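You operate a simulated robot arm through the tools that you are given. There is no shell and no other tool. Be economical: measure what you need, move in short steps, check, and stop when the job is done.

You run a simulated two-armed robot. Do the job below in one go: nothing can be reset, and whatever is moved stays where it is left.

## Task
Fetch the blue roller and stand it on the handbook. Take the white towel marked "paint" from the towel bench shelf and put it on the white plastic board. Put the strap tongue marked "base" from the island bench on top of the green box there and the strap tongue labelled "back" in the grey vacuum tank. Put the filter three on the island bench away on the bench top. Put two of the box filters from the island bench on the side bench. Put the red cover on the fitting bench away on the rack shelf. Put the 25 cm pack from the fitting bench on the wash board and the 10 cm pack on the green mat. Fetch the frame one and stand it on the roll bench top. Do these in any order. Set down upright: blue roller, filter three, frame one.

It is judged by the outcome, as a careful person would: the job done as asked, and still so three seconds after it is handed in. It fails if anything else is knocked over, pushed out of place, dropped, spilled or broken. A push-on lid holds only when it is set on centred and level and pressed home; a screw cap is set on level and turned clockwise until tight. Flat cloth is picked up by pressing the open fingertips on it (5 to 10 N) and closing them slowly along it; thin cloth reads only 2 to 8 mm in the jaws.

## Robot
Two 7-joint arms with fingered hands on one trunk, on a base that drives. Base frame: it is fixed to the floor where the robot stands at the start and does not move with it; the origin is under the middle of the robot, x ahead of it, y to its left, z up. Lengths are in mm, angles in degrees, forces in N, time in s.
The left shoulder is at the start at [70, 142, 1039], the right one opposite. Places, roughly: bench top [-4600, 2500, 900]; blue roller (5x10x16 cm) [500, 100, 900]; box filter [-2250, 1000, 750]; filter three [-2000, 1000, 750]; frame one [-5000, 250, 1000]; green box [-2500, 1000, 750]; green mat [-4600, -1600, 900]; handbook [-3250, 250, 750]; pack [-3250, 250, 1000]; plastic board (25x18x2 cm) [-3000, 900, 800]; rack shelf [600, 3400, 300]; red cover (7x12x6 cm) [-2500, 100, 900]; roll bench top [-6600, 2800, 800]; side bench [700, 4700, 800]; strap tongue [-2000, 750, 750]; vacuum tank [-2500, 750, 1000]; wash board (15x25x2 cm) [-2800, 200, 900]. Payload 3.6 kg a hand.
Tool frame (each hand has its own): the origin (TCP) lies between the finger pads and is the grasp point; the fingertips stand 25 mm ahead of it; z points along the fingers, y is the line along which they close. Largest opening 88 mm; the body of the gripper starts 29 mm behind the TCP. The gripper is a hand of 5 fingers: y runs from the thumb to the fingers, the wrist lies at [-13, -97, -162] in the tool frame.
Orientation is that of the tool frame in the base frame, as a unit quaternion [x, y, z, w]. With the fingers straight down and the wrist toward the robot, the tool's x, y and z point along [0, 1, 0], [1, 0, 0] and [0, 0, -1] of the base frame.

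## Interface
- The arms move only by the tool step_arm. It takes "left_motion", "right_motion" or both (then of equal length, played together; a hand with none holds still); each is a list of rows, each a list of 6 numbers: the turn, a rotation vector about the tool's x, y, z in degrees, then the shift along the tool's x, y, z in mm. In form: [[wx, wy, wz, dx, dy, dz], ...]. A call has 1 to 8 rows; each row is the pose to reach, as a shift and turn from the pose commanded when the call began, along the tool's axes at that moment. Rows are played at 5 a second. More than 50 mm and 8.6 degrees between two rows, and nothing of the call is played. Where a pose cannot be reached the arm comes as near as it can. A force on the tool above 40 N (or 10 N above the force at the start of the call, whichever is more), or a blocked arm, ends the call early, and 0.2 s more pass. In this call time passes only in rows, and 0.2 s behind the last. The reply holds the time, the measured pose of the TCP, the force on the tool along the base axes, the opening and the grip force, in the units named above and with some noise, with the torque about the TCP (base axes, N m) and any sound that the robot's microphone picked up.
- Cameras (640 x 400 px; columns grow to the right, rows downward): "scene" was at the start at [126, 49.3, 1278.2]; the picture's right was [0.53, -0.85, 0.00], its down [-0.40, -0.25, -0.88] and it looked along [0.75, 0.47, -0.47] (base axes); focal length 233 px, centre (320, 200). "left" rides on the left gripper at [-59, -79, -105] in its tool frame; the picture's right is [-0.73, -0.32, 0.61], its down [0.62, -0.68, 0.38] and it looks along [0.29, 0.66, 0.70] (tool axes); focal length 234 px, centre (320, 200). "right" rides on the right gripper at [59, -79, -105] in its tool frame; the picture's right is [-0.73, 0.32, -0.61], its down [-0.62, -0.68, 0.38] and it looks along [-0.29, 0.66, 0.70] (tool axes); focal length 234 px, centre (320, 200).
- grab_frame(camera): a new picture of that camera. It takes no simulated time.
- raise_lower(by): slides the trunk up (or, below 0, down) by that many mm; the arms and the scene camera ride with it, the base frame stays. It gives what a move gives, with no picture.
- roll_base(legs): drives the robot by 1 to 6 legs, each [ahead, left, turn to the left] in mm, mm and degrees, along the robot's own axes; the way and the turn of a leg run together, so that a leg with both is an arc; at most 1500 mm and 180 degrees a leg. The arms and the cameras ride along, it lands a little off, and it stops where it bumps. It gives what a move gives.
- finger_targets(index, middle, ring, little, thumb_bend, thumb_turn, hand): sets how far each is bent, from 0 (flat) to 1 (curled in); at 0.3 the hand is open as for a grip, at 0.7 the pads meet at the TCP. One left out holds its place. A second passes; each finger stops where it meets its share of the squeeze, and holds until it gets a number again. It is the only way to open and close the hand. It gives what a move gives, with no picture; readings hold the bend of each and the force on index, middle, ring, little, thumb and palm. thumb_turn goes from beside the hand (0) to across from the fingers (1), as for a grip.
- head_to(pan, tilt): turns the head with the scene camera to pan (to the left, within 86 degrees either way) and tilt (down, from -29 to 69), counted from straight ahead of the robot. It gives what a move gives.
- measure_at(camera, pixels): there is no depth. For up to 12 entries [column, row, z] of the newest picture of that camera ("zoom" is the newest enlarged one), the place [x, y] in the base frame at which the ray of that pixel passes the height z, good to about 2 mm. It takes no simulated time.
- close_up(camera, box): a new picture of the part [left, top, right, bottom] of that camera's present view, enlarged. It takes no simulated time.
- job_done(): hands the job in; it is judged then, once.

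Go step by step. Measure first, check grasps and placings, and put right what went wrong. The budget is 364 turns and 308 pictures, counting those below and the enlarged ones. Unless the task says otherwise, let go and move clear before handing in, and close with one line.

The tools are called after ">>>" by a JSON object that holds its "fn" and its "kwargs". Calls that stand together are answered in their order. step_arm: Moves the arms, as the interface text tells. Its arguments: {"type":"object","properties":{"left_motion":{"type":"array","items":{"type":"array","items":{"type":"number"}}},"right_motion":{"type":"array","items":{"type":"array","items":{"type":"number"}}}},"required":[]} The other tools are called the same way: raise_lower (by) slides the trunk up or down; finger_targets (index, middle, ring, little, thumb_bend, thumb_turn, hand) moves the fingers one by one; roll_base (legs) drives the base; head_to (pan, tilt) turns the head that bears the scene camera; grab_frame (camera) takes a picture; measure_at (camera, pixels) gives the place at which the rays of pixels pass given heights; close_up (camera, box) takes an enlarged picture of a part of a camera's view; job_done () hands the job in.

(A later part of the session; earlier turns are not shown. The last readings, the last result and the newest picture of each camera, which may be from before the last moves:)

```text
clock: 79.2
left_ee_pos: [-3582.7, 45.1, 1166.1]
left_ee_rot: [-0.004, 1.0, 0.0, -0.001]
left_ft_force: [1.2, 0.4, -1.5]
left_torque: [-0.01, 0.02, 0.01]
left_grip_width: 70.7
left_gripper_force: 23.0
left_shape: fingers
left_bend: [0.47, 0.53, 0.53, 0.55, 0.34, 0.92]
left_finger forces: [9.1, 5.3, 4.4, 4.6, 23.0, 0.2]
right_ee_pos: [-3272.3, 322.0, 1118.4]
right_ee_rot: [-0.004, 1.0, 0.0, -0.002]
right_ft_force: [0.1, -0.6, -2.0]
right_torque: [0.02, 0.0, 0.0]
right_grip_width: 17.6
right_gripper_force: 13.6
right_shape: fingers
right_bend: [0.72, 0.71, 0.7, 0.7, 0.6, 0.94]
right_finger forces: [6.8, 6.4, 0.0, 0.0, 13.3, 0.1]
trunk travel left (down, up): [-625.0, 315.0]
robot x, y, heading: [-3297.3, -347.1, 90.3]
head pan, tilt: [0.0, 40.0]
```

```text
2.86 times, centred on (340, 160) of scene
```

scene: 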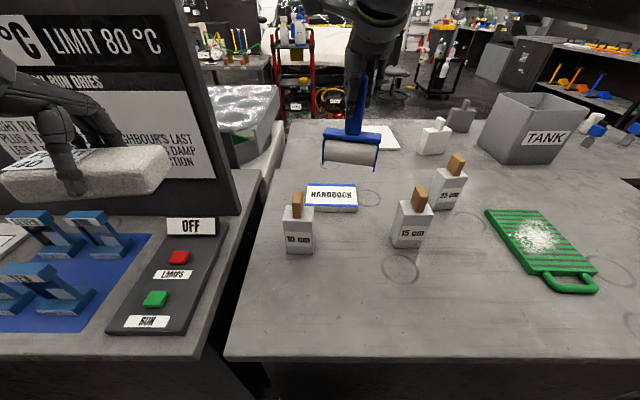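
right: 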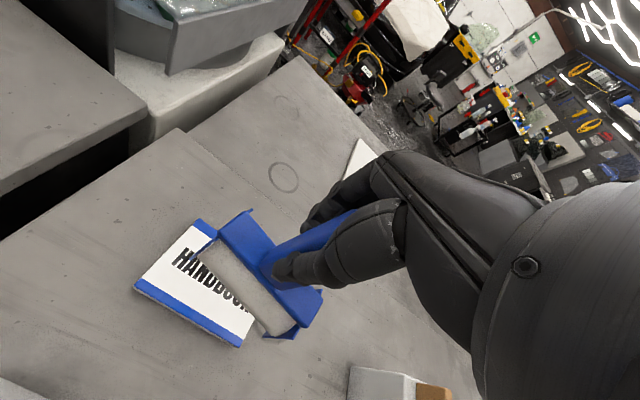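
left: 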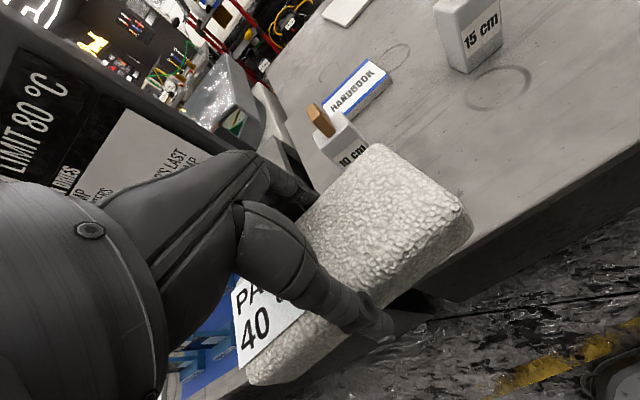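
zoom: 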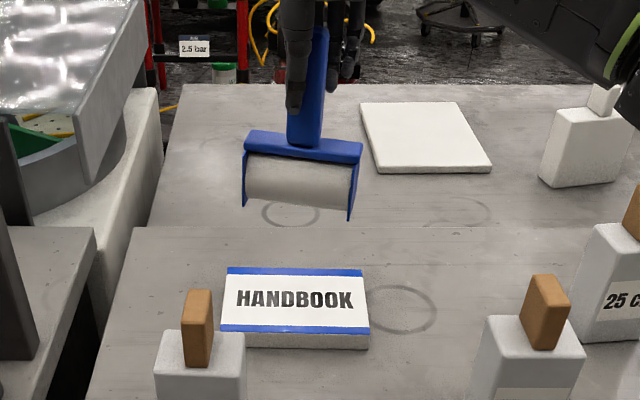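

>>> {"fn": "measure_at", "kwargs": {"camera": "right", "pixels": [[136, 283, 898], [136, 283, 870], [241, 343, 898], [241, 343, 870], [200, 220, 898], [200, 220, 870]]}}

>>> {"fn": "measure_at", "kwargs": {"camera": "zoom", "pixels": [[228, 266, 898], [228, 266, 870], [361, 268, 898], [361, 268, 870], [370, 333, 898], [370, 333, 870]]}}

```text
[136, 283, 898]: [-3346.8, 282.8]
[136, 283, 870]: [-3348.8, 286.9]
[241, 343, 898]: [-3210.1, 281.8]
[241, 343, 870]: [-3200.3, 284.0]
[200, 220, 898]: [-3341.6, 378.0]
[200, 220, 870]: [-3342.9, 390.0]
```

```text
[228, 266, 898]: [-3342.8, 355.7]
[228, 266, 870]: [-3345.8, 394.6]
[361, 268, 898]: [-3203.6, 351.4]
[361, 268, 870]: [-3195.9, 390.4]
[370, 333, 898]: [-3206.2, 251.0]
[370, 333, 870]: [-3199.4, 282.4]
```

Both cameras now agree on the handbook top z≈871, centre (-3272,337). I'll centre the roller over it and go down carefully.

>>> {"fn": "step_arm", "kwargs": {"right_motion": [[0, 0, 0, 0, 14, 30], [0, 0, 0, 0, 14, 60], [0, 0, 0, 0, 14, 85]]}}

>>> {"fn": "close_up", "kwargs": {"camera": "scene", "box": [260, 90, 420, 230]}}

>>> {"fn": "grab_frame", "kwargs": {"camera": "right"}}

```text
clock: 80.0
left_ee_pos: [-3583.5, 46.4, 1167.1]
left_ee_rot: [-0.004, 1.0, -0.001, 0.0]
left_ft_force: [-0.1, 0.3, -1.0]
left_torque: [0.0, -0.02, 0.01]
left_grip_width: 70.9
left_gripper_force: 23.4
left_shape: fingers
left_bend: [0.47, 0.53, 0.53, 0.55, 0.34, 0.92]
left_finger forces: [9.1, 5.3, 4.4, 4.6, 23.1, 0.0]
right_ee_pos: [-3272.6, 336.2, 1032.4]
right_ee_rot: [-0.003, 1.0, 0.0, -0.002]
right_ft_force: [0.9, 0.5, -1.7]
right_torque: [0.01, -0.03, 0.04]
right_grip_width: 17.6
right_gripper_force: 13.5
right_shape: fingers
right_bend: [0.72, 0.71, 0.7, 0.7, 0.6, 0.94]
right_finger forces: [6.8, 6.5, 0.0, 0.0, 13.3, 0.0]
trunk travel left (down, up): [-625.0, 315.0]
robot x, y, heading: [-3305.2, -347.3, 90.3]
head pan, tilt: [0.0, 40.0]
```

```text
2.86 times, centred on (340, 160) of scene
```

zoom: 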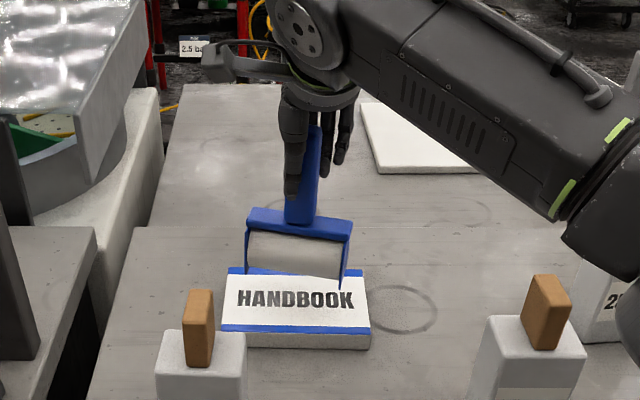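

```text
253 pictures are left
```

right: 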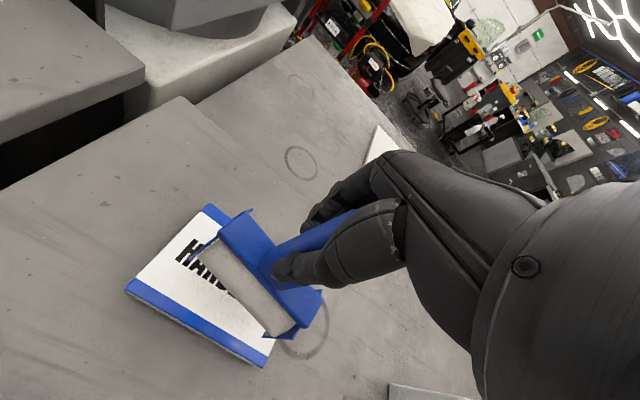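

The roller leans about 5–6° clockwise in this view. I'll rotate the hand -5.5° about tool y, compensate the shift, and descend.

>>> {"fn": "step_arm", "kwargs": {"right_motion": [[0, -3, 0, 5, 0, 0], [0, -5.5, 0, 11, 0, 0]]}}

>>> {"fn": "close_up", "kwargs": {"camera": "scene", "box": [260, 90, 420, 230]}}

```text
clock: 80.6
left_ee_pos: [-3583.7, 44.9, 1166.1]
left_ee_rot: [-0.004, 1.0, 0.001, 0.0]
left_ft_force: [0.0, -0.4, -1.9]
left_torque: [0.0, 0.0, 0.02]
left_grip_width: 70.8
left_gripper_force: 23.3
left_shape: fingers
left_bend: [0.47, 0.53, 0.53, 0.55, 0.34, 0.92]
left_finger forces: [9.0, 5.3, 4.4, 4.5, 22.9, 0.0]
right_ee_pos: [-3284.7, 334.2, 1033.0]
right_ee_rot: [-0.003, 0.999, 0.0, 0.047]
right_ft_force: [0.3, 0.4, -2.4]
right_torque: [0.01, 0.03, -0.04]
right_grip_width: 17.7
right_gripper_force: 12.6
right_shape: fingers
right_bend: [0.72, 0.71, 0.7, 0.7, 0.6, 0.94]
right_finger forces: [6.9, 6.4, 0.0, 0.0, 13.3, 0.1]
trunk travel left (down, up): [-625.0, 315.0]
robot x, y, heading: [-3299.5, -349.0, 90.4]
head pan, tilt: [0.0, 40.0]
```

```text
2.86 times, centred on (340, 160) of scene
```

zoom: 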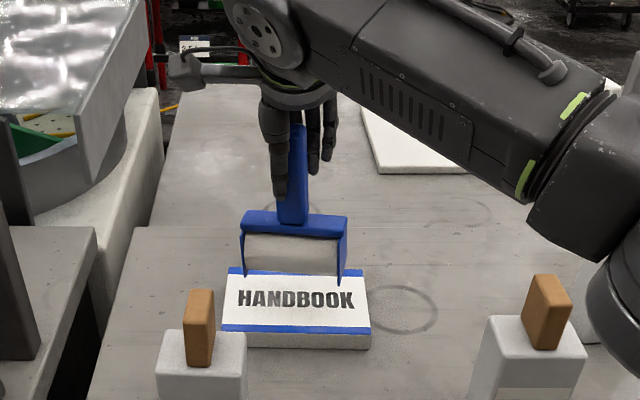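

>>> {"fn": "step_arm", "kwargs": {"right_motion": [[0, 0, 0, -3, 0, 8], [0, 0, 0, -3, 0, 14]]}}

>>> {"fn": "step_arm", "kwargs": {"right_motion": [[0, 0, 0, 0, 0, 4], [0, 0, 0, 0, 0, 8]]}}

>>> {"fn": "close_up", "kwargs": {"camera": "scene", "box": [260, 90, 420, 230]}}

```text
clock: 81.2
left_ee_pos: [-3582.8, 44.7, 1166.9]
left_ee_rot: [-0.004, 1.0, -0.001, -0.001]
left_ft_force: [-0.4, 0.1, -1.5]
left_torque: [0.03, 0.01, 0.01]
left_grip_width: 70.4
left_gripper_force: 22.9
left_shape: fingers
left_bend: [0.47, 0.53, 0.53, 0.55, 0.34, 0.92]
left_finger forces: [9.1, 5.2, 4.4, 4.6, 23.0, 0.0]
right_ee_pos: [-3279.5, 335.7, 1019.3]
right_ee_rot: [-0.004, 0.999, 0.0, 0.046]
right_ft_force: [-0.6, -0.2, -1.3]
right_torque: [0.0, 0.03, 0.01]
right_grip_width: 17.6
right_gripper_force: 13.1
right_shape: fingers
right_bend: [0.72, 0.71, 0.7, 0.7, 0.6, 0.94]
right_finger forces: [6.9, 6.2, 0.0, 0.0, 13.4, 0.0]
trunk travel left (down, up): [-625.0, 315.0]
robot x, y, heading: [-3300.1, -348.6, 90.4]
head pan, tilt: [0.0, 40.0]
```

```text
clock: 81.8
left_ee_pos: [-3583.6, 44.8, 1166.5]
left_ee_rot: [-0.003, 1.0, 0.0, 0.0]
left_ft_force: [1.1, 0.0, -1.5]
left_torque: [0.01, -0.03, 0.01]
left_grip_width: 70.4
left_gripper_force: 23.6
left_shape: fingers
left_bend: [0.47, 0.53, 0.53, 0.55, 0.34, 0.92]
left_finger forces: [9.1, 5.2, 4.4, 4.7, 22.9, 0.1]
right_ee_pos: [-3278.3, 335.7, 1011.2]
right_ee_rot: [-0.003, 0.999, 0.0, 0.046]
right_ft_force: [0.0, 0.4, -1.8]
right_torque: [0.03, 0.0, -0.02]
right_grip_width: 17.4
right_gripper_force: 12.5
right_shape: fingers
right_bend: [0.72, 0.71, 0.7, 0.7, 0.6, 0.94]
right_finger forces: [6.9, 6.4, 0.1, 0.0, 13.2, 0.0]
trunk travel left (down, up): [-625.0, 315.0]
robot x, y, heading: [-3302.9, -347.8, 90.3]
head pan, tilt: [0.0, 40.0]
```

```text
2.86 times, centred on (340, 160) of scene
```

zoom: 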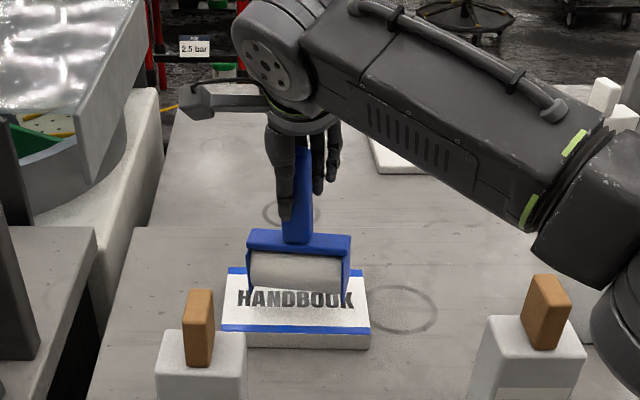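

Still free by the force reading (-1.8 N is just its weight). I'll keep descending in small steps.

>>> {"fn": "step_arm", "kwargs": {"right_motion": [[0, 0, 0, 0, 0, 3], [0, 0, 0, 0, 0, 6]]}}

>>> {"fn": "step_arm", "kwargs": {"right_motion": [[0, 0, 0, 0, 0, 3], [0, 0, 0, 0, 0, 5]]}}

```text
clock: 82.4
left_ee_pos: [-3583.4, 45.0, 1166.4]
left_ee_rot: [-0.003, 1.0, 0.0, 0.0]
left_ft_force: [-0.5, -0.1, -1.3]
left_torque: [0.04, 0.0, 0.01]
left_grip_width: 70.5
left_gripper_force: 22.9
left_shape: fingers
left_bend: [0.47, 0.53, 0.53, 0.55, 0.34, 0.92]
left_finger forces: [9.1, 5.2, 4.5, 4.6, 23.0, 0.1]
right_ee_pos: [-3278.7, 334.8, 1005.1]
right_ee_rot: [-0.003, 0.999, 0.0, 0.046]
right_ft_force: [0.5, 0.1, -2.2]
right_torque: [0.01, -0.02, 0.02]
right_grip_width: 17.6
right_gripper_force: 13.1
right_shape: fingers
right_bend: [0.72, 0.71, 0.7, 0.7, 0.6, 0.94]
right_finger forces: [6.8, 6.3, 0.0, 0.0, 13.3, 0.1]
trunk travel left (down, up): [-625.0, 315.0]
robot x, y, heading: [-3298.7, -347.5, 90.4]
head pan, tilt: [0.0, 40.0]
```

```text
clock: 83.0
left_ee_pos: [-3583.4, 44.7, 1166.2]
left_ee_rot: [-0.004, 1.0, 0.001, 0.001]
left_ft_force: [-0.1, 0.0, -1.8]
left_torque: [0.0, -0.01, -0.04]
left_grip_width: 70.3
left_gripper_force: 22.7
left_shape: fingers
left_bend: [0.47, 0.53, 0.53, 0.55, 0.34, 0.92]
left_finger forces: [9.1, 5.2, 4.4, 4.6, 23.1, 0.1]
right_ee_pos: [-3277.6, 335.5, 1000.6]
right_ee_rot: [-0.003, 0.999, 0.0, 0.046]
right_ft_force: [-0.1, 0.5, -2.3]
right_torque: [-0.02, 0.02, 0.0]
right_grip_width: 17.4
right_gripper_force: 13.3
right_shape: fingers
right_bend: [0.72, 0.71, 0.7, 0.7, 0.6, 0.94]
right_finger forces: [6.9, 6.4, 0.1, 0.1, 13.3, 0.1]
trunk travel left (down, up): [-625.0, 315.0]
robot x, y, heading: [-3301.1, -346.0, 90.5]
head pan, tilt: [0.0, 40.0]
```

>>> {"fn": "step_arm", "kwargs": {"right_motion": [[0, 0, 0, 0, 0, 3], [0, 0, 0, 0, 0, 6]]}}

>>> {"fn": "close_up", "kwargs": {"camera": "scene", "box": [280, 130, 400, 230]}}

>>> {"fn": "grab_frame", "kwargs": {"camera": "right"}}

```text
clock: 83.6
left_ee_pos: [-3583.7, 46.3, 1165.0]
left_ee_rot: [-0.004, 1.0, 0.0, 0.0]
left_ft_force: [0.3, -0.2, -1.5]
left_torque: [0.01, -0.02, -0.02]
left_grip_width: 70.5
left_gripper_force: 23.6
left_shape: fingers
left_bend: [0.47, 0.53, 0.53, 0.55, 0.34, 0.92]
left_finger forces: [9.2, 5.1, 4.4, 4.6, 23.0, 0.0]
right_ee_pos: [-3276.9, 335.4, 994.0]
right_ee_rot: [-0.003, 0.999, 0.0, 0.046]
right_ft_force: [-0.1, -0.4, -2.2]
right_torque: [0.03, -0.02, 0.01]
right_grip_width: 17.6
right_gripper_force: 13.2
right_shape: fingers
right_bend: [0.72, 0.71, 0.7, 0.7, 0.6, 0.94]
right_finger forces: [6.9, 6.4, 0.0, 0.0, 13.3, 0.0]
trunk travel left (down, up): [-625.0, 315.0]
robot x, y, heading: [-3297.9, -349.2, 90.4]
head pan, tilt: [0.0, 40.0]
```

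```text
4.00 times, centred on (340, 180) of scene
```

zoom: 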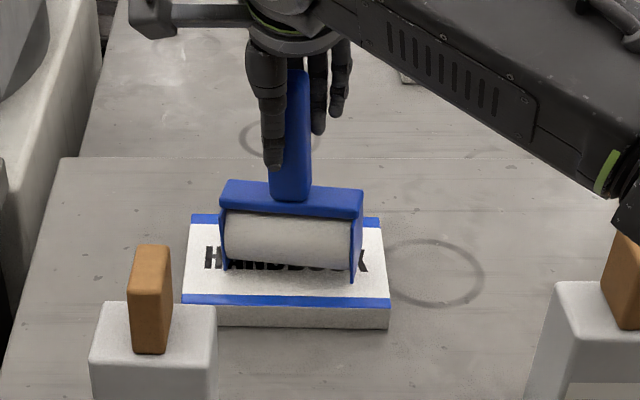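

```text
249 pictures are left
```

right: 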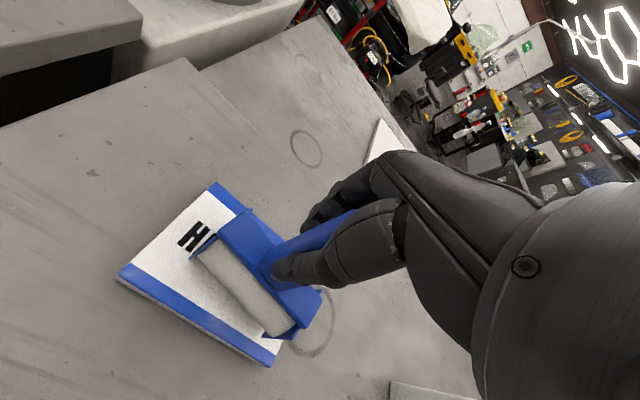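

>>> {"fn": "step_arm", "kwargs": {"right_motion": [[0, -3, 0, 6, 0, 2], [0, -3, 0, 6, 0, 5]]}}

>>> {"fn": "step_arm", "kwargs": {"right_motion": [[0, 0, 0, 0, 0, 3], [0, 0, 0, 0, 0, 5]]}}

>>> {"fn": "close_up", "kwargs": {"camera": "scene", "box": [280, 130, 400, 230]}}

```text
clock: 84.2
left_ee_pos: [-3581.5, 44.5, 1168.0]
left_ee_rot: [-0.003, 1.0, 0.0, -0.001]
left_ft_force: [-0.2, -0.5, -1.0]
left_torque: [0.06, 0.02, 0.01]
left_grip_width: 70.6
left_gripper_force: 23.2
left_shape: fingers
left_bend: [0.47, 0.53, 0.53, 0.55, 0.34, 0.92]
left_finger forces: [9.1, 5.1, 4.4, 4.6, 23.0, 0.0]
right_ee_pos: [-3282.5, 334.5, 990.1]
right_ee_rot: [-0.003, 0.997, 0.001, 0.073]
right_ft_force: [1.9, 0.4, 3.5]
right_torque: [-0.04, 0.11, 0.03]
right_grip_width: 17.6
right_gripper_force: 13.7
right_shape: fingers
right_bend: [0.72, 0.72, 0.7, 0.7, 0.6, 0.95]
right_finger forces: [7.5, 6.7, 0.1, 0.0, 13.5, 0.0]
trunk travel left (down, up): [-625.0, 315.0]
robot x, y, heading: [-3300.5, -350.6, 90.0]
head pan, tilt: [0.0, 40.0]
```

```text
clock: 84.8
left_ee_pos: [-3582.8, 43.3, 1168.3]
left_ee_rot: [-0.003, 1.0, 0.001, 0.0]
left_ft_force: [0.0, -0.3, -1.0]
left_torque: [0.0, -0.04, 0.01]
left_grip_width: 69.9
left_gripper_force: 22.9
left_shape: fingers
left_bend: [0.47, 0.53, 0.53, 0.55, 0.34, 0.92]
left_finger forces: [9.1, 5.2, 4.4, 4.7, 23.1, 0.0]
right_ee_pos: [-3281.9, 334.0, 988.0]
right_ee_rot: [-0.003, 0.997, 0.003, 0.073]
right_ft_force: [0.8, 3.9, 17.9]
right_torque: [-0.03, 0.06, 0.04]
right_grip_width: 17.3
right_gripper_force: 16.0
right_shape: fingers
right_bend: [0.72, 0.72, 0.7, 0.7, 0.6, 0.95]
right_finger forces: [9.1, 9.2, 0.0, 0.0, 14.0, 0.0]
trunk travel left (down, up): [-625.0, 315.0]
robot x, y, heading: [-3299.0, -348.1, 90.2]
head pan, tilt: [0.0, 40.0]
```

```text
4.00 times, centred on (340, 180) of scene
```

zoom: 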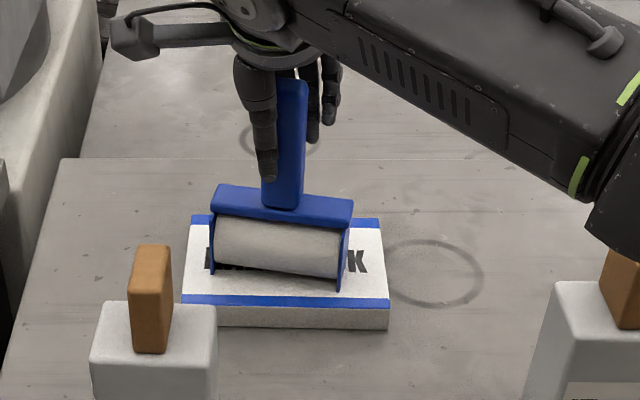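

Contact is made (18 N), and the roller has settled flat on the book; the remaining slope in the image is yaw. I'll ease up 2 mm and open gently.

>>> {"fn": "step_arm", "kwargs": {"right_motion": [[0, 0, 0, 0, 0, -2]]}}

>>> {"fn": "finger_targets", "kwargs": {"hand": "right", "index": 0.55, "middle": 0.55, "ring": 0.55, "little": 0.55, "thumb_bend": 0.52}}

>>> {"fn": "finger_targets", "kwargs": {"hand": "right", "index": 0.3, "middle": 0.3, "ring": 0.3, "little": 0.3, "thumb_bend": 0.3, "thumb_turn": 1}}

>>> {"fn": "close_up", "kwargs": {"camera": "scene", "box": [280, 130, 400, 230]}}

>>> {"fn": "grab_frame", "kwargs": {"camera": "right"}}

```text
clock: 85.2
left_ee_pos: [-3582.7, 42.6, 1168.4]
left_ee_rot: [-0.003, 1.0, 0.0, -0.001]
left_ft_force: [-0.4, 0.5, -1.6]
left_torque: [0.0, 0.0, 0.0]
left_grip_width: 70.6
left_gripper_force: 23.2
left_shape: fingers
left_bend: [0.47, 0.53, 0.53, 0.55, 0.34, 0.92]
left_finger forces: [9.1, 5.2, 4.4, 4.5, 23.0, 0.1]
right_ee_pos: [-3282.3, 334.7, 987.9]
right_ee_rot: [-0.003, 0.997, 0.001, 0.072]
right_ft_force: [2.0, 4.3, 14.5]
right_torque: [-0.02, 0.06, 0.03]
right_grip_width: 17.2
right_gripper_force: 16.0
right_shape: fingers
right_bend: [0.72, 0.72, 0.7, 0.7, 0.6, 0.95]
right_finger forces: [9.3, 8.5, 0.0, 0.0, 14.1, 0.0]
trunk travel left (down, up): [-625.0, 315.0]
robot x, y, heading: [-3298.4, -351.3, 90.6]
head pan, tilt: [0.0, 40.0]
```

```text
clock: 86.2
left_ee_pos: [-3583.9, 44.7, 1167.1]
left_ee_rot: [-0.004, 1.0, 0.0, 0.0]
left_ft_force: [0.9, -1.2, -1.9]
left_torque: [0.01, 0.01, 0.01]
left_grip_width: 70.6
left_gripper_force: 22.5
left_shape: fingers
left_bend: [0.47, 0.53, 0.53, 0.55, 0.34, 0.92]
left_finger forces: [9.1, 5.2, 4.4, 4.6, 23.1, 0.1]
right_ee_pos: [-3283.6, 334.2, 988.2]
right_ee_rot: [-0.003, 0.997, 0.0, 0.073]
right_ft_force: [0.1, -0.2, 0.0]
right_torque: [0.0, -0.01, 0.01]
right_grip_width: 33.8
right_gripper_force: 0.2
right_shape: fingers
right_bend: [0.55, 0.55, 0.55, 0.55, 0.52, 0.97]
right_finger forces: [0.0, 0.0, 0.0, 0.1, 0.4, 0.1]
trunk travel left (down, up): [-625.0, 315.0]
robot x, y, heading: [-3297.5, -348.3, 90.4]
head pan, tilt: [0.0, 40.0]
```

```text
clock: 87.2
left_ee_pos: [-3583.7, 45.2, 1167.1]
left_ee_rot: [-0.003, 1.0, 0.0, 0.0]
left_ft_force: [0.8, -1.0, -1.7]
left_torque: [0.04, 0.0, 0.01]
left_grip_width: 70.5
left_gripper_force: 23.2
left_shape: fingers
left_bend: [0.47, 0.53, 0.53, 0.55, 0.34, 0.92]
left_finger forces: [9.1, 5.2, 4.3, 4.6, 23.0, 0.0]
right_ee_pos: [-3283.0, 335.9, 986.9]
right_ee_rot: [-0.001, 0.997, 0.0, 0.072]
right_ft_force: [0.1, 0.1, -0.1]
right_torque: [0.0, -0.04, 0.02]
right_grip_width: 84.2
right_gripper_force: 0.0
right_shape: fingers
right_bend: [0.3, 0.3, 0.3, 0.3, 0.3, 0.98]
right_finger forces: [0.1, 0.0, 0.0, 0.0, 0.0, 0.1]
trunk travel left (down, up): [-625.0, 315.0]
robot x, y, heading: [-3300.4, -349.2, 90.2]
head pan, tilt: [0.0, 40.0]
```

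```text
4.00 times, centred on (340, 180) of scene
```

zoom: 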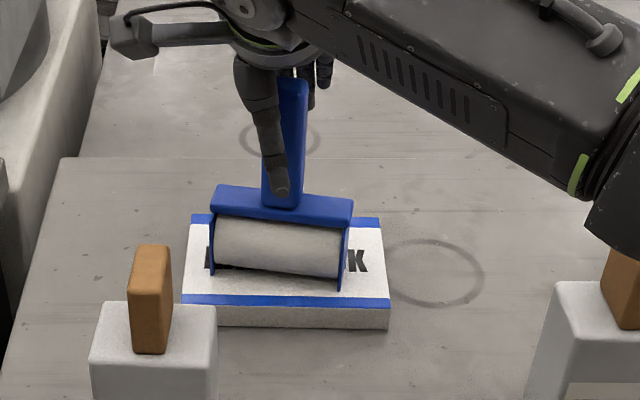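

```text
246 pictures are left
```

right: 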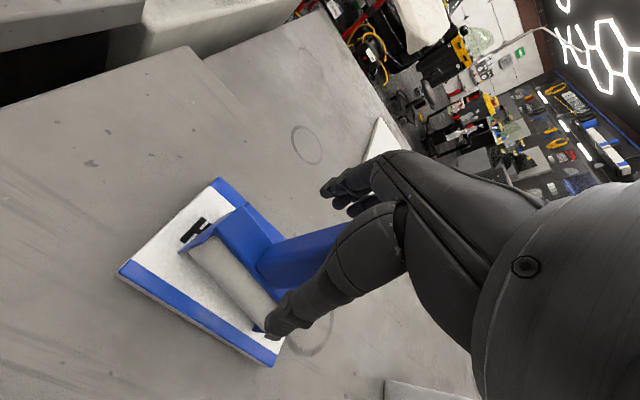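

>>> {"fn": "step_arm", "kwargs": {"right_motion": [[0, 0, 0, 0, 0, -30], [0, 0, 0, 0, 0, -70], [0, 4, 0, 0, 0, -110], [0, 8.5, 0, 0, -40, -130]]}}

>>> {"fn": "grab_frame", "kwargs": {"camera": "scene"}}

>>> {"fn": "grab_frame", "kwargs": {"camera": "right"}}

```text
clock: 88.2
left_ee_pos: [-3581.7, 43.6, 1167.7]
left_ee_rot: [-0.004, 1.0, 0.001, 0.0]
left_ft_force: [0.8, -0.6, -0.8]
left_torque: [0.06, 0.01, 0.04]
left_grip_width: 70.5
left_gripper_force: 23.1
left_shape: fingers
left_bend: [0.47, 0.53, 0.53, 0.55, 0.34, 0.92]
left_finger forces: [9.1, 5.1, 4.4, 4.5, 23.0, 0.0]
right_ee_pos: [-3299.3, 292.0, 1118.8]
right_ee_rot: [-0.002, 1.0, 0.001, -0.002]
right_ft_force: [-0.3, -0.9, -0.2]
right_torque: [0.03, 0.0, 0.0]
right_grip_width: 84.5
right_gripper_force: 0.0
right_shape: fingers
right_bend: [0.3, 0.3, 0.3, 0.3, 0.3, 0.98]
right_finger forces: [0.0, 0.0, 0.0, 0.1, 0.0, 0.1]
trunk travel left (down, up): [-625.0, 315.0]
robot x, y, heading: [-3301.1, -348.0, 90.4]
head pan, tilt: [0.0, 40.0]
```

```text
245 pictures are left
```

scene: 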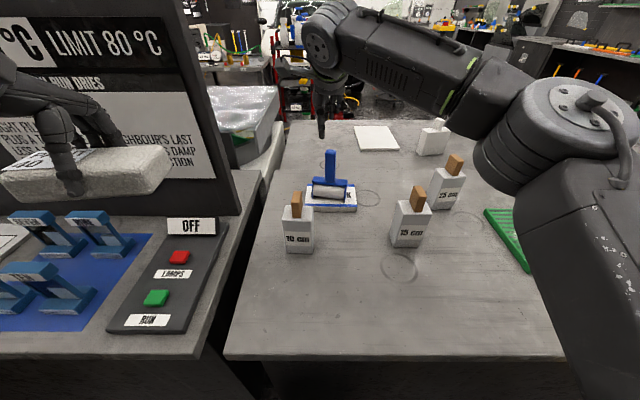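

```text
244 pictures are left
```

right: 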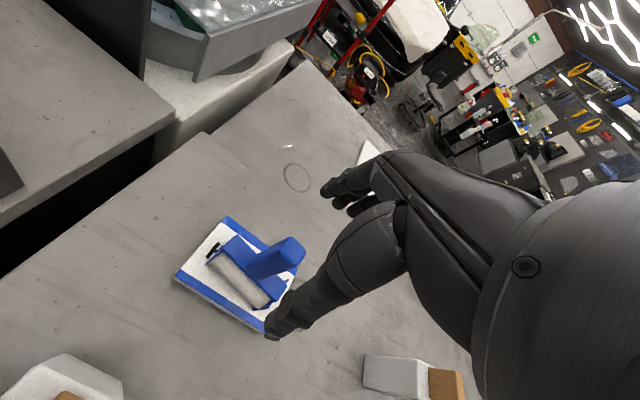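

Roller stands on the handbook. Next the 25 cm pack: I'll pull the right hand back and strafe right 340 mm.

>>> {"fn": "step_arm", "kwargs": {"right_motion": [[0, 0, 0, 0, -45, -20], [0, 0, 0, -20, -90, -40], [0, 0, 0, -60, -130, -50], [0, 0, 0, -100, -165, -50], [0, 0, 0, -140, -200, -50]]}}

>>> {"fn": "roll_base", "kwargs": {"legs": [[0, -340, 0]]}}

>>> {"fn": "grab_frame", "kwargs": {"camera": "scene"}}

>>> {"fn": "grab_frame", "kwargs": {"camera": "right"}}

```text
refused: row 2 steps farther than a row can; nothing moved
```

```text
clock: 90.4
left_ee_pos: [-3239.9, 47.1, 1167.5]
left_ee_rot: [-0.002, 1.0, 0.0, 0.0]
left_ft_force: [-0.7, 0.5, -1.1]
left_torque: [0.0, -0.01, 0.01]
left_grip_width: 70.3
left_gripper_force: 23.0
left_shape: fingers
left_bend: [0.47, 0.53, 0.53, 0.55, 0.34, 0.92]
left_finger forces: [9.1, 5.2, 4.4, 4.6, 22.9, 0.1]
right_ee_pos: [-2956.3, 295.5, 1116.6]
right_ee_rot: [-0.001, 1.0, 0.0, -0.001]
right_ft_force: [-0.3, -0.4, 0.1]
right_torque: [0.01, 0.0, 0.01]
right_grip_width: 84.5
right_gripper_force: 0.0
right_shape: fingers
right_bend: [0.3, 0.3, 0.3, 0.3, 0.3, 0.98]
right_finger forces: [0.1, 0.1, 0.0, 0.0, 0.1, 0.1]
trunk travel left (down, up): [-625.0, 315.0]
robot x, y, heading: [-2955.4, -350.3, 90.3]
head pan, tilt: [0.0, 40.0]
```

```text
243 pictures are left
```

scene: 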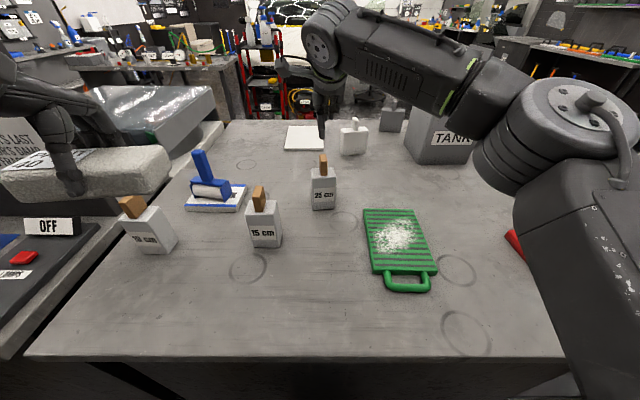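

```text
242 pictures are left
```

right: 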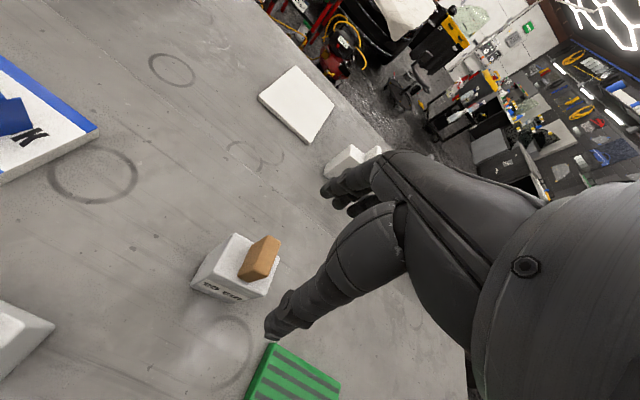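

>>> {"fn": "close_up", "kwargs": {"camera": "right", "box": [180, 210, 300, 310]}}

>>> {"fn": "close_up", "kwargs": {"camera": "scene", "box": [290, 140, 450, 300]}}

```text
4.00 times, centred on (240, 260) of right
```

zoom: 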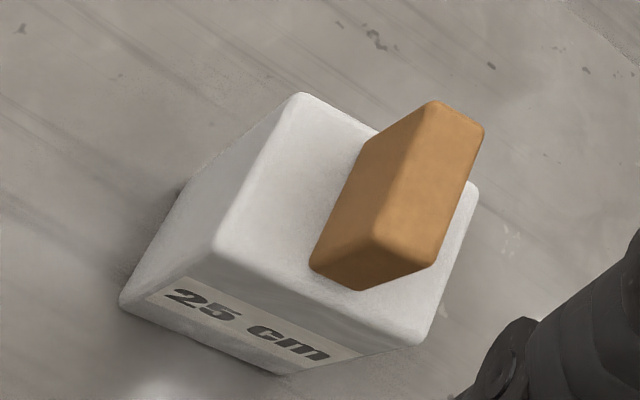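

```text
2.50 times, centred on (370, 220) of scene
```

zoom: 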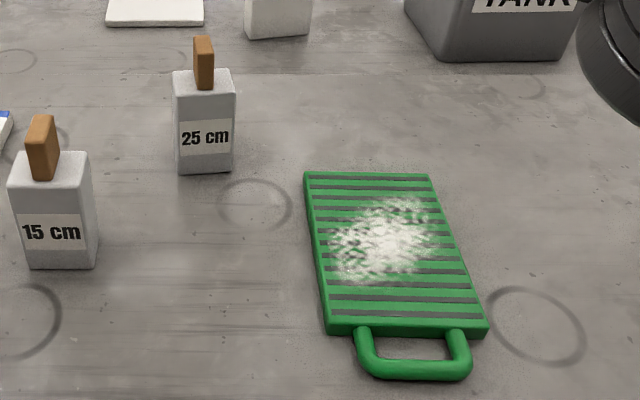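

>>> {"fn": "measure_at", "kwargs": {"camera": "right", "pixels": [[267.5, 255.8, 940], [267.5, 255.8, 960], [267.5, 255.8, 980], [267.5, 255.8, 1000]]}}

>>> {"fn": "measure_at", "kwargs": {"camera": "zoom", "pixels": [[203, 42, 940], [203, 42, 960], [203, 42, 980], [203, 42, 1000], [304, 172, 870], [428, 174, 870], [487, 330, 870], [328, 333, 870], [180, 172, 850], [234, 170, 850]]}}

```text
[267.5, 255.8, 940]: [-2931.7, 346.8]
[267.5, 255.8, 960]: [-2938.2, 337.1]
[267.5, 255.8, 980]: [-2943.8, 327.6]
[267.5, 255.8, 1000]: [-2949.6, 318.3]
```

```text
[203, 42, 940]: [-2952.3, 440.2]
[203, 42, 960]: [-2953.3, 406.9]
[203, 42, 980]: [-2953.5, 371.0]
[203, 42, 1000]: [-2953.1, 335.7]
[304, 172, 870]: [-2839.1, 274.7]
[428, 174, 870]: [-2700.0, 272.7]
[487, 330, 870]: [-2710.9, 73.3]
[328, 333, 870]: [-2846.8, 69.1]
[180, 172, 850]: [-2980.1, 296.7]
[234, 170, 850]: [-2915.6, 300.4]
```

>>> {"fn": "step_arm", "kwargs": {"right_motion": [[0, 0, 0, -5, 22, 0], [0, 0, 0, -5, 22, 40], [0, 0, 0, -5, 22, 65]]}}

>>> {"fn": "grab_frame", "kwargs": {"camera": "right"}}

>>> {"fn": "close_up", "kwargs": {"camera": "scene", "box": [260, 100, 420, 200]}}

```text
clock: 91.2
left_ee_pos: [-3238.1, 47.4, 1167.2]
left_ee_rot: [-0.002, 1.0, 0.001, 0.0]
left_ft_force: [-0.2, -0.7, -1.6]
left_torque: [0.05, 0.0, 0.01]
left_grip_width: 70.2
left_gripper_force: 23.0
left_shape: fingers
left_bend: [0.47, 0.53, 0.53, 0.55, 0.34, 0.92]
left_finger forces: [9.1, 5.3, 4.4, 4.4, 23.0, 0.1]
right_ee_pos: [-2950.6, 317.7, 1052.1]
right_ee_rot: [-0.002, 1.0, 0.0, -0.001]
right_ft_force: [-0.6, 0.5, -0.7]
right_torque: [0.0, -0.03, -0.01]
right_grip_width: 84.6
right_gripper_force: 0.0
right_shape: fingers
right_bend: [0.3, 0.3, 0.3, 0.3, 0.3, 0.98]
right_finger forces: [0.1, 0.0, 0.0, 0.1, 0.0, 0.0]
trunk travel left (down, up): [-625.0, 315.0]
robot x, y, heading: [-2958.2, -346.7, 90.2]
head pan, tilt: [0.0, 40.0]
```

```text
239 pictures are left
```

right: 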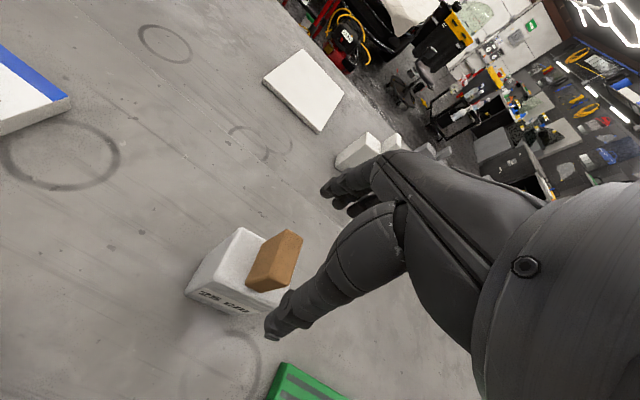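

```text
4.00 times, centred on (340, 150) of scene
```

zoom: 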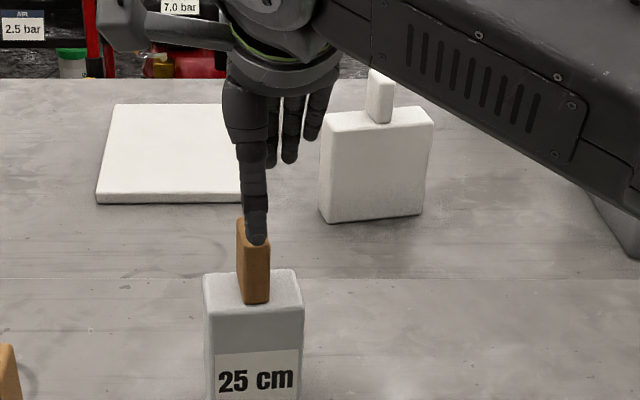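

>>> {"fn": "close_up", "kwargs": {"camera": "right", "box": [180, 200, 340, 300]}}

```text
4.00 times, centred on (260, 250) of right
```

zoom: 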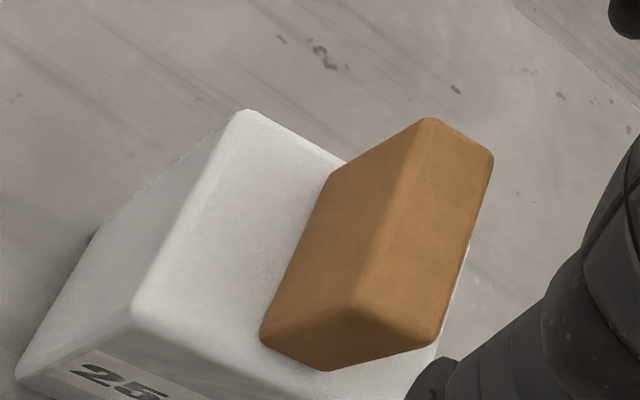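

The knob's top face centre is at (286,258), as expected. I'll descend 55 mm and grip the knob.

>>> {"fn": "step_arm", "kwargs": {"right_motion": [[0, 0, 0, 0, 0, 30], [0, 0, 0, 0, 0, 55]]}}

>>> {"fn": "finger_targets", "kwargs": {"hand": "right", "index": 0.7, "middle": 0.7, "ring": 0.6, "little": 0.6, "thumb_bend": 0.7}}

>>> {"fn": "step_arm", "kwargs": {"right_motion": [[0, 0, 0, 0, 0, -6], [0, 0, 0, 0, 0, -30], [0, 0, 0, 0, 0, -70]]}}

>>> {"fn": "grab_frame", "kwargs": {"camera": "right"}}

```text
clock: 91.8
left_ee_pos: [-3238.3, 47.7, 1166.8]
left_ee_rot: [-0.002, 1.0, 0.001, 0.0]
left_ft_force: [0.4, 0.0, -1.9]
left_torque: [0.05, -0.04, -0.01]
left_grip_width: 70.5
left_gripper_force: 22.7
left_shape: fingers
left_bend: [0.47, 0.53, 0.53, 0.55, 0.34, 0.92]
left_finger forces: [9.1, 5.2, 4.4, 4.5, 23.0, 0.0]
right_ee_pos: [-2951.6, 319.1, 997.6]
right_ee_rot: [-0.003, 1.0, 0.001, -0.001]
right_ft_force: [0.5, -0.3, -0.1]
right_torque: [0.0, 0.02, -0.01]
right_grip_width: 84.5
right_gripper_force: 0.0
right_shape: fingers
right_bend: [0.3, 0.3, 0.3, 0.3, 0.3, 0.98]
right_finger forces: [0.0, 0.0, 0.0, 0.0, 0.0, 0.1]
trunk travel left (down, up): [-625.0, 315.0]
robot x, y, heading: [-2958.2, -348.2, 90.1]
head pan, tilt: [0.0, 40.0]
```

```text
clock: 92.8
left_ee_pos: [-3238.8, 47.3, 1167.2]
left_ee_rot: [-0.001, 1.0, 0.0, 0.0]
left_ft_force: [0.2, 0.0, -1.4]
left_torque: [0.07, -0.04, 0.01]
left_grip_width: 70.3
left_gripper_force: 23.3
left_shape: fingers
left_bend: [0.47, 0.53, 0.53, 0.55, 0.34, 0.92]
left_finger forces: [9.2, 5.2, 4.4, 4.5, 22.8, 0.0]
right_ee_pos: [-2953.0, 319.5, 997.1]
right_ee_rot: [-0.001, 1.0, 0.001, -0.002]
right_ft_force: [-0.1, 0.7, 0.3]
right_torque: [0.05, -0.01, 0.02]
right_grip_width: 32.6
right_gripper_force: 12.2
right_shape: fingers
right_bend: [0.55, 0.64, 0.6, 0.6, 0.56, 1.0]
right_finger forces: [8.7, 4.8, 0.0, 0.0, 11.8, 0.0]
trunk travel left (down, up): [-625.0, 315.0]
robot x, y, heading: [-2956.1, -344.7, 90.4]
head pan, tilt: [0.0, 40.0]
```

```text
clock: 93.6
left_ee_pos: [-3239.1, 46.3, 1166.6]
left_ee_rot: [-0.001, 1.0, 0.0, 0.001]
left_ft_force: [-0.6, -0.6, -1.7]
left_torque: [-0.02, -0.03, -0.01]
left_grip_width: 70.3
left_gripper_force: 22.9
left_shape: fingers
left_bend: [0.47, 0.53, 0.53, 0.55, 0.34, 0.92]
left_finger forces: [9.2, 5.2, 4.3, 4.6, 22.9, 0.1]
right_ee_pos: [-2952.9, 318.4, 1066.8]
right_ee_rot: [-0.002, 1.0, 0.001, -0.001]
right_ft_force: [0.4, -0.1, -1.5]
right_torque: [0.0, 0.04, 0.01]
right_grip_width: 32.2
right_gripper_force: 12.2
right_shape: fingers
right_bend: [0.55, 0.65, 0.6, 0.6, 0.56, 1.0]
right_finger forces: [8.8, 4.2, 0.0, 0.1, 11.6, 0.0]
trunk travel left (down, up): [-625.0, 315.0]
robot x, y, heading: [-2954.6, -345.3, 90.1]
head pan, tilt: [0.0, 40.0]
```

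```text
236 pictures are left
```

right: 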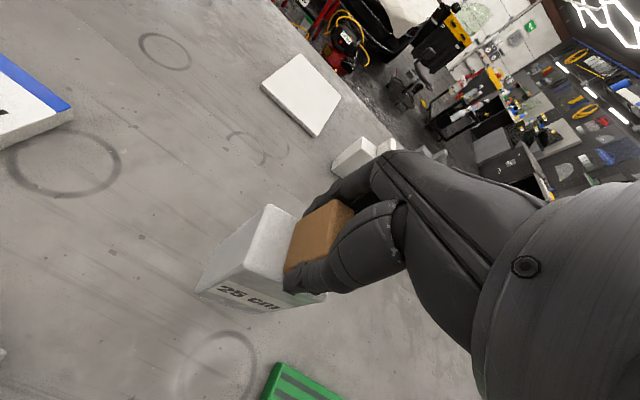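

>>> {"fn": "step_arm", "kwargs": {"right_motion": [[0, 0, 0, -35, -29, 0], [0, 0, 0, -70, -58, 0], [0, 0, 0, -105, -87, 0], [0, 0, 0, -140, -116, 0], [0, 0, 0, -178, -146, 0], [0, 0, 0, -178, -146, 25]]}}

>>> {"fn": "grab_frame", "kwargs": {"camera": "right"}}

>>> {"fn": "close_up", "kwargs": {"camera": "scene", "box": [320, 140, 480, 300]}}

```text
clock: 95.0
left_ee_pos: [-3238.4, 49.1, 1166.7]
left_ee_rot: [-0.002, 1.0, -0.001, 0.0]
left_ft_force: [-0.5, -0.9, -1.9]
left_torque: [0.01, 0.0, 0.0]
left_grip_width: 70.5
left_gripper_force: 22.9
left_shape: fingers
left_bend: [0.47, 0.53, 0.53, 0.55, 0.34, 0.92]
left_finger forces: [9.1, 5.2, 4.4, 4.5, 23.0, 0.0]
right_ee_pos: [-2771.9, 171.3, 1040.6]
right_ee_rot: [-0.001, 1.0, 0.0, -0.001]
right_ft_force: [0.3, 0.2, -0.8]
right_torque: [0.03, 0.01, 0.01]
right_grip_width: 32.4
right_gripper_force: 12.9
right_shape: fingers
right_bend: [0.55, 0.65, 0.6, 0.6, 0.56, 1.0]
right_finger forces: [8.8, 4.4, 0.1, 0.0, 11.2, 0.0]
trunk travel left (down, up): [-625.0, 315.0]
robot x, y, heading: [-2959.6, -351.0, 90.0]
head pan, tilt: [0.0, 40.0]
```

```text
235 pictures are left
```

right: 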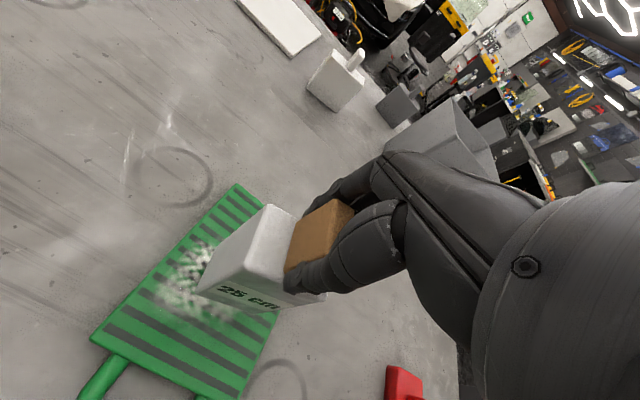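

```text
2.50 times, centred on (400, 220) of scene
```

zoom: 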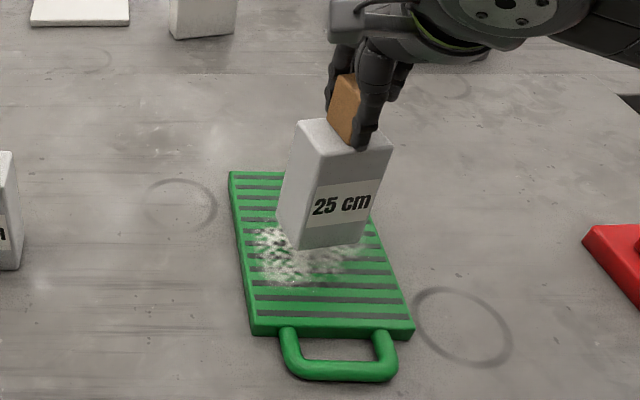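

>>> {"fn": "step_arm", "kwargs": {"right_motion": [[0, 0, 0, 0, 0, 10], [0, 0, 0, 0, 0, 18]]}}

>>> {"fn": "step_arm", "kwargs": {"right_motion": [[0, 0, 0, 0, 0, 3], [0, 0, 0, 0, 0, 6]]}}

>>> {"fn": "close_up", "kwargs": {"camera": "scene", "box": [320, 140, 480, 300]}}

```text
clock: 95.6
left_ee_pos: [-3238.2, 47.9, 1166.9]
left_ee_rot: [-0.002, 1.0, 0.0, 0.001]
left_ft_force: [-1.3, 0.1, -2.0]
left_torque: [0.05, 0.0, 0.0]
left_grip_width: 70.6
left_gripper_force: 22.8
left_shape: fingers
left_bend: [0.47, 0.53, 0.53, 0.55, 0.34, 0.92]
left_finger forces: [9.1, 5.2, 4.3, 4.5, 22.9, 0.0]
right_ee_pos: [-2773.0, 170.4, 1022.7]
right_ee_rot: [-0.002, 1.0, 0.0, -0.002]
right_ft_force: [0.2, 0.0, -1.4]
right_torque: [0.0, -0.01, 0.01]
right_grip_width: 32.4
right_gripper_force: 12.1
right_shape: fingers
right_bend: [0.55, 0.65, 0.6, 0.6, 0.56, 1.0]
right_finger forces: [8.9, 4.4, 0.1, 0.0, 11.2, 0.0]
trunk travel left (down, up): [-625.0, 315.0]
robot x, y, heading: [-2955.1, -349.1, 90.0]
head pan, tilt: [0.0, 40.0]
```

```text
clock: 96.2
left_ee_pos: [-3237.3, 47.5, 1166.4]
left_ee_rot: [-0.002, 1.0, -0.001, -0.001]
left_ft_force: [0.4, -0.5, -1.5]
left_torque: [0.0, -0.02, 0.01]
left_grip_width: 70.7
left_gripper_force: 22.8
left_shape: fingers
left_bend: [0.47, 0.53, 0.53, 0.55, 0.34, 0.92]
left_finger forces: [9.1, 5.2, 4.4, 4.5, 22.9, 0.1]
right_ee_pos: [-2774.2, 172.9, 1017.0]
right_ee_rot: [-0.002, 1.0, 0.0, -0.002]
right_ft_force: [0.1, -0.8, -1.1]
right_torque: [0.01, 0.0, 0.0]
right_grip_width: 32.5
right_gripper_force: 12.0
right_shape: fingers
right_bend: [0.55, 0.65, 0.6, 0.6, 0.56, 1.0]
right_finger forces: [8.8, 4.3, 0.1, 0.0, 11.1, 0.0]
trunk travel left (down, up): [-625.0, 315.0]
robot x, y, heading: [-2955.1, -345.1, 90.1]
head pan, tilt: [0.0, 40.0]
```

```text
2.50 times, centred on (400, 220) of scene
```

zoom: 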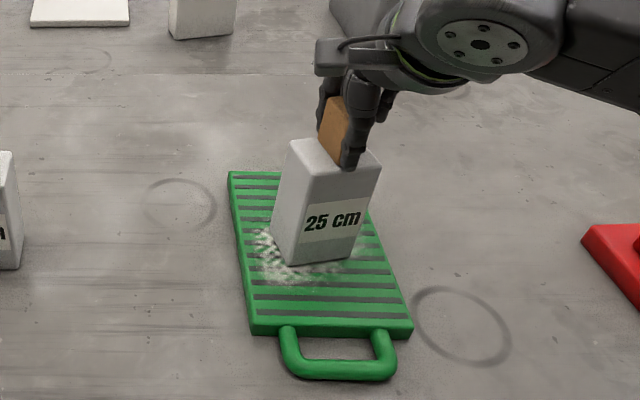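

>>> {"fn": "step_arm", "kwargs": {"right_motion": [[0, 0, 0, 0, 0, 3], [0, 0, 0, 0, 0, 6]]}}

>>> {"fn": "step_arm", "kwargs": {"right_motion": [[0, 0, 0, 0, 0, 2], [0, 0, 0, 0, 0, 4]]}}

```text
clock: 96.8
left_ee_pos: [-3239.9, 44.3, 1168.4]
left_ee_rot: [-0.002, 1.0, 0.0, 0.0]
left_ft_force: [-0.5, 0.6, -1.9]
left_torque: [0.01, -0.01, -0.02]
left_grip_width: 70.4
left_gripper_force: 22.5
left_shape: fingers
left_bend: [0.47, 0.53, 0.53, 0.55, 0.34, 0.92]
left_finger forces: [9.2, 5.2, 4.4, 4.6, 22.9, 0.0]
right_ee_pos: [-2774.1, 169.9, 1013.6]
right_ee_rot: [-0.002, 1.0, 0.003, -0.002]
right_ft_force: [-1.4, -2.4, 12.2]
right_torque: [-0.01, 0.04, -0.02]
right_grip_width: 32.3
right_gripper_force: 13.3
right_shape: fingers
right_bend: [0.56, 0.66, 0.6, 0.6, 0.56, 1.0]
right_finger forces: [8.7, 4.3, 0.1, 0.0, 13.5, 0.1]
trunk travel left (down, up): [-625.0, 315.0]
robot x, y, heading: [-2956.8, -348.1, 90.2]
head pan, tilt: [0.0, 40.0]
```

```text
clock: 97.4
left_ee_pos: [-3240.1, 44.5, 1169.0]
left_ee_rot: [-0.002, 1.0, 0.002, 0.0]
left_ft_force: [0.3, 0.2, -1.8]
left_torque: [0.01, 0.0, 0.01]
left_grip_width: 70.6
left_gripper_force: 23.4
left_shape: fingers
left_bend: [0.47, 0.53, 0.53, 0.55, 0.34, 0.92]
left_finger forces: [9.1, 5.2, 4.5, 4.5, 22.9, 0.0]
right_ee_pos: [-2773.5, 171.0, 1010.8]
right_ee_rot: [-0.002, 1.0, 0.005, -0.001]
right_ft_force: [0.1, -1.1, 30.5]
right_torque: [0.13, -0.03, 0.0]
right_grip_width: 32.3
right_gripper_force: 20.1
right_shape: fingers
right_bend: [0.56, 0.66, 0.6, 0.6, 0.56, 1.0]
right_finger forces: [11.6, 12.3, 0.1, 0.0, 16.4, 0.0]
trunk travel left (down, up): [-625.0, 315.0]
robot x, y, heading: [-2957.9, -344.8, 90.2]
head pan, tilt: [0.0, 40.0]
```

>>> {"fn": "step_arm", "kwargs": {"right_motion": [[0, 0, 0, 0, 0, -4]]}}

>>> {"fn": "finger_targets", "kwargs": {"hand": "right", "index": 0.45, "middle": 0.45, "ring": 0.45, "little": 0.45, "thumb_bend": 0.45}}

>>> {"fn": "finger_targets", "kwargs": {"hand": "right", "index": 0.3, "middle": 0.3, "ring": 0.3, "little": 0.3, "thumb_bend": 0.3}}

>>> {"fn": "step_arm", "kwargs": {"right_motion": [[0, 0, 0, 0, 0, -30], [0, 0, 0, 0, 0, -70], [0, 0, 0, 0, 0, -110]]}}

>>> {"fn": "grab_frame", "kwargs": {"camera": "scene"}}

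```text
clock: 97.8
left_ee_pos: [-3239.6, 44.3, 1166.5]
left_ee_rot: [-0.001, 1.0, 0.001, 0.002]
left_ft_force: [-0.3, -0.3, -1.8]
left_torque: [0.02, -0.03, -0.01]
left_grip_width: 70.8
left_gripper_force: 23.0
left_shape: fingers
left_bend: [0.47, 0.53, 0.53, 0.55, 0.34, 0.92]
left_finger forces: [9.1, 5.2, 4.4, 4.5, 22.8, 0.0]
right_ee_pos: [-2774.3, 170.6, 1011.5]
right_ee_rot: [-0.002, 1.0, 0.001, -0.001]
right_ft_force: [-0.6, -2.5, 17.1]
right_torque: [0.08, 0.05, 0.01]
right_grip_width: 32.5
right_gripper_force: 16.3
right_shape: fingers
right_bend: [0.56, 0.66, 0.6, 0.6, 0.56, 1.0]
right_finger forces: [10.2, 7.2, 0.0, 0.1, 15.2, 0.1]
trunk travel left (down, up): [-625.0, 315.0]
robot x, y, heading: [-2959.8, -346.5, 90.2]
head pan, tilt: [0.0, 40.0]
```

```text
clock: 98.8
left_ee_pos: [-3239.4, 46.0, 1167.8]
left_ee_rot: [-0.002, 1.0, 0.0, 0.0]
left_ft_force: [-0.5, 0.2, -1.7]
left_torque: [-0.01, -0.01, 0.0]
left_grip_width: 70.4
left_gripper_force: 23.1
left_shape: fingers
left_bend: [0.47, 0.53, 0.53, 0.55, 0.34, 0.92]
left_finger forces: [9.0, 5.2, 4.4, 4.5, 22.9, 0.0]
right_ee_pos: [-2772.8, 171.3, 1012.0]
right_ee_rot: [-0.002, 1.0, 0.001, -0.001]
right_ft_force: [0.0, -0.6, 8.1]
right_torque: [0.12, -0.05, 0.0]
right_grip_width: 53.0
right_gripper_force: 5.3
right_shape: fingers
right_bend: [0.44, 0.49, 0.45, 0.45, 0.45, 0.99]
right_finger forces: [1.6, 8.6, 0.1, 0.0, 0.0, 0.0]
trunk travel left (down, up): [-625.0, 315.0]
robot x, y, heading: [-2957.5, -343.6, 90.4]
head pan, tilt: [0.0, 40.0]
```

```text
clock: 99.8
left_ee_pos: [-3239.0, 46.8, 1165.7]
left_ee_rot: [-0.002, 1.0, 0.0, 0.0]
left_ft_force: [-0.3, -0.8, -1.3]
left_torque: [-0.02, 0.0, 0.0]
left_grip_width: 70.5
left_gripper_force: 23.3
left_shape: fingers
left_bend: [0.47, 0.53, 0.53, 0.55, 0.34, 0.92]
left_finger forces: [9.2, 5.2, 4.3, 4.6, 22.9, 0.0]
right_ee_pos: [-2772.5, 173.1, 1011.1]
right_ee_rot: [-0.002, 1.0, 0.001, -0.001]
right_ft_force: [-0.1, 0.5, -0.6]
right_torque: [0.04, -0.02, -0.01]
right_grip_width: 84.3
right_gripper_force: 0.0
right_shape: fingers
right_bend: [0.3, 0.3, 0.3, 0.3, 0.3, 0.98]
right_finger forces: [0.0, 0.1, 0.0, 0.1, 0.0, 0.0]
trunk travel left (down, up): [-625.0, 315.0]
robot x, y, heading: [-2957.2, -349.1, 90.2]
head pan, tilt: [0.0, 40.0]
```

```text
clock: 100.6
left_ee_pos: [-3238.7, 47.7, 1166.1]
left_ee_rot: [-0.003, 1.0, 0.001, 0.001]
left_ft_force: [-0.4, 0.5, -1.4]
left_torque: [0.01, 0.01, 0.02]
left_grip_width: 70.6
left_gripper_force: 22.9
left_shape: fingers
left_bend: [0.47, 0.53, 0.53, 0.55, 0.34, 0.92]
left_finger forces: [9.1, 5.1, 4.4, 4.5, 22.9, 0.0]
right_ee_pos: [-2774.5, 171.8, 1122.6]
right_ee_rot: [-0.001, 1.0, 0.001, -0.002]
right_ft_force: [-0.2, 0.2, -0.3]
right_torque: [0.01, 0.01, 0.0]
right_grip_width: 84.8
right_gripper_force: 0.1
right_shape: fingers
right_bend: [0.3, 0.3, 0.3, 0.3, 0.3, 0.98]
right_finger forces: [0.0, 0.0, 0.0, 0.0, 0.1, 0.0]
trunk travel left (down, up): [-625.0, 315.0]
robot x, y, heading: [-2958.5, -346.1, 89.8]
head pan, tilt: [0.0, 40.0]
```

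```text
232 pictures are left
```

scene: 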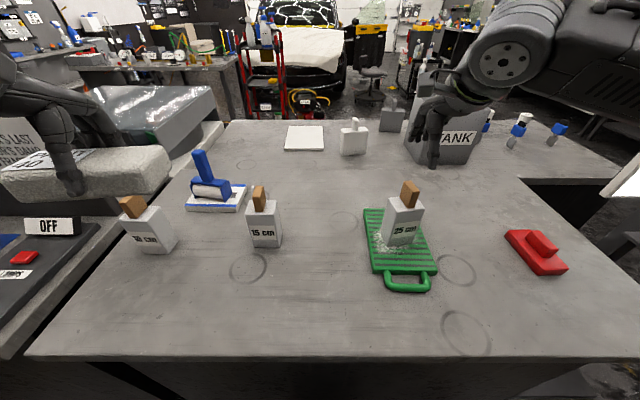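

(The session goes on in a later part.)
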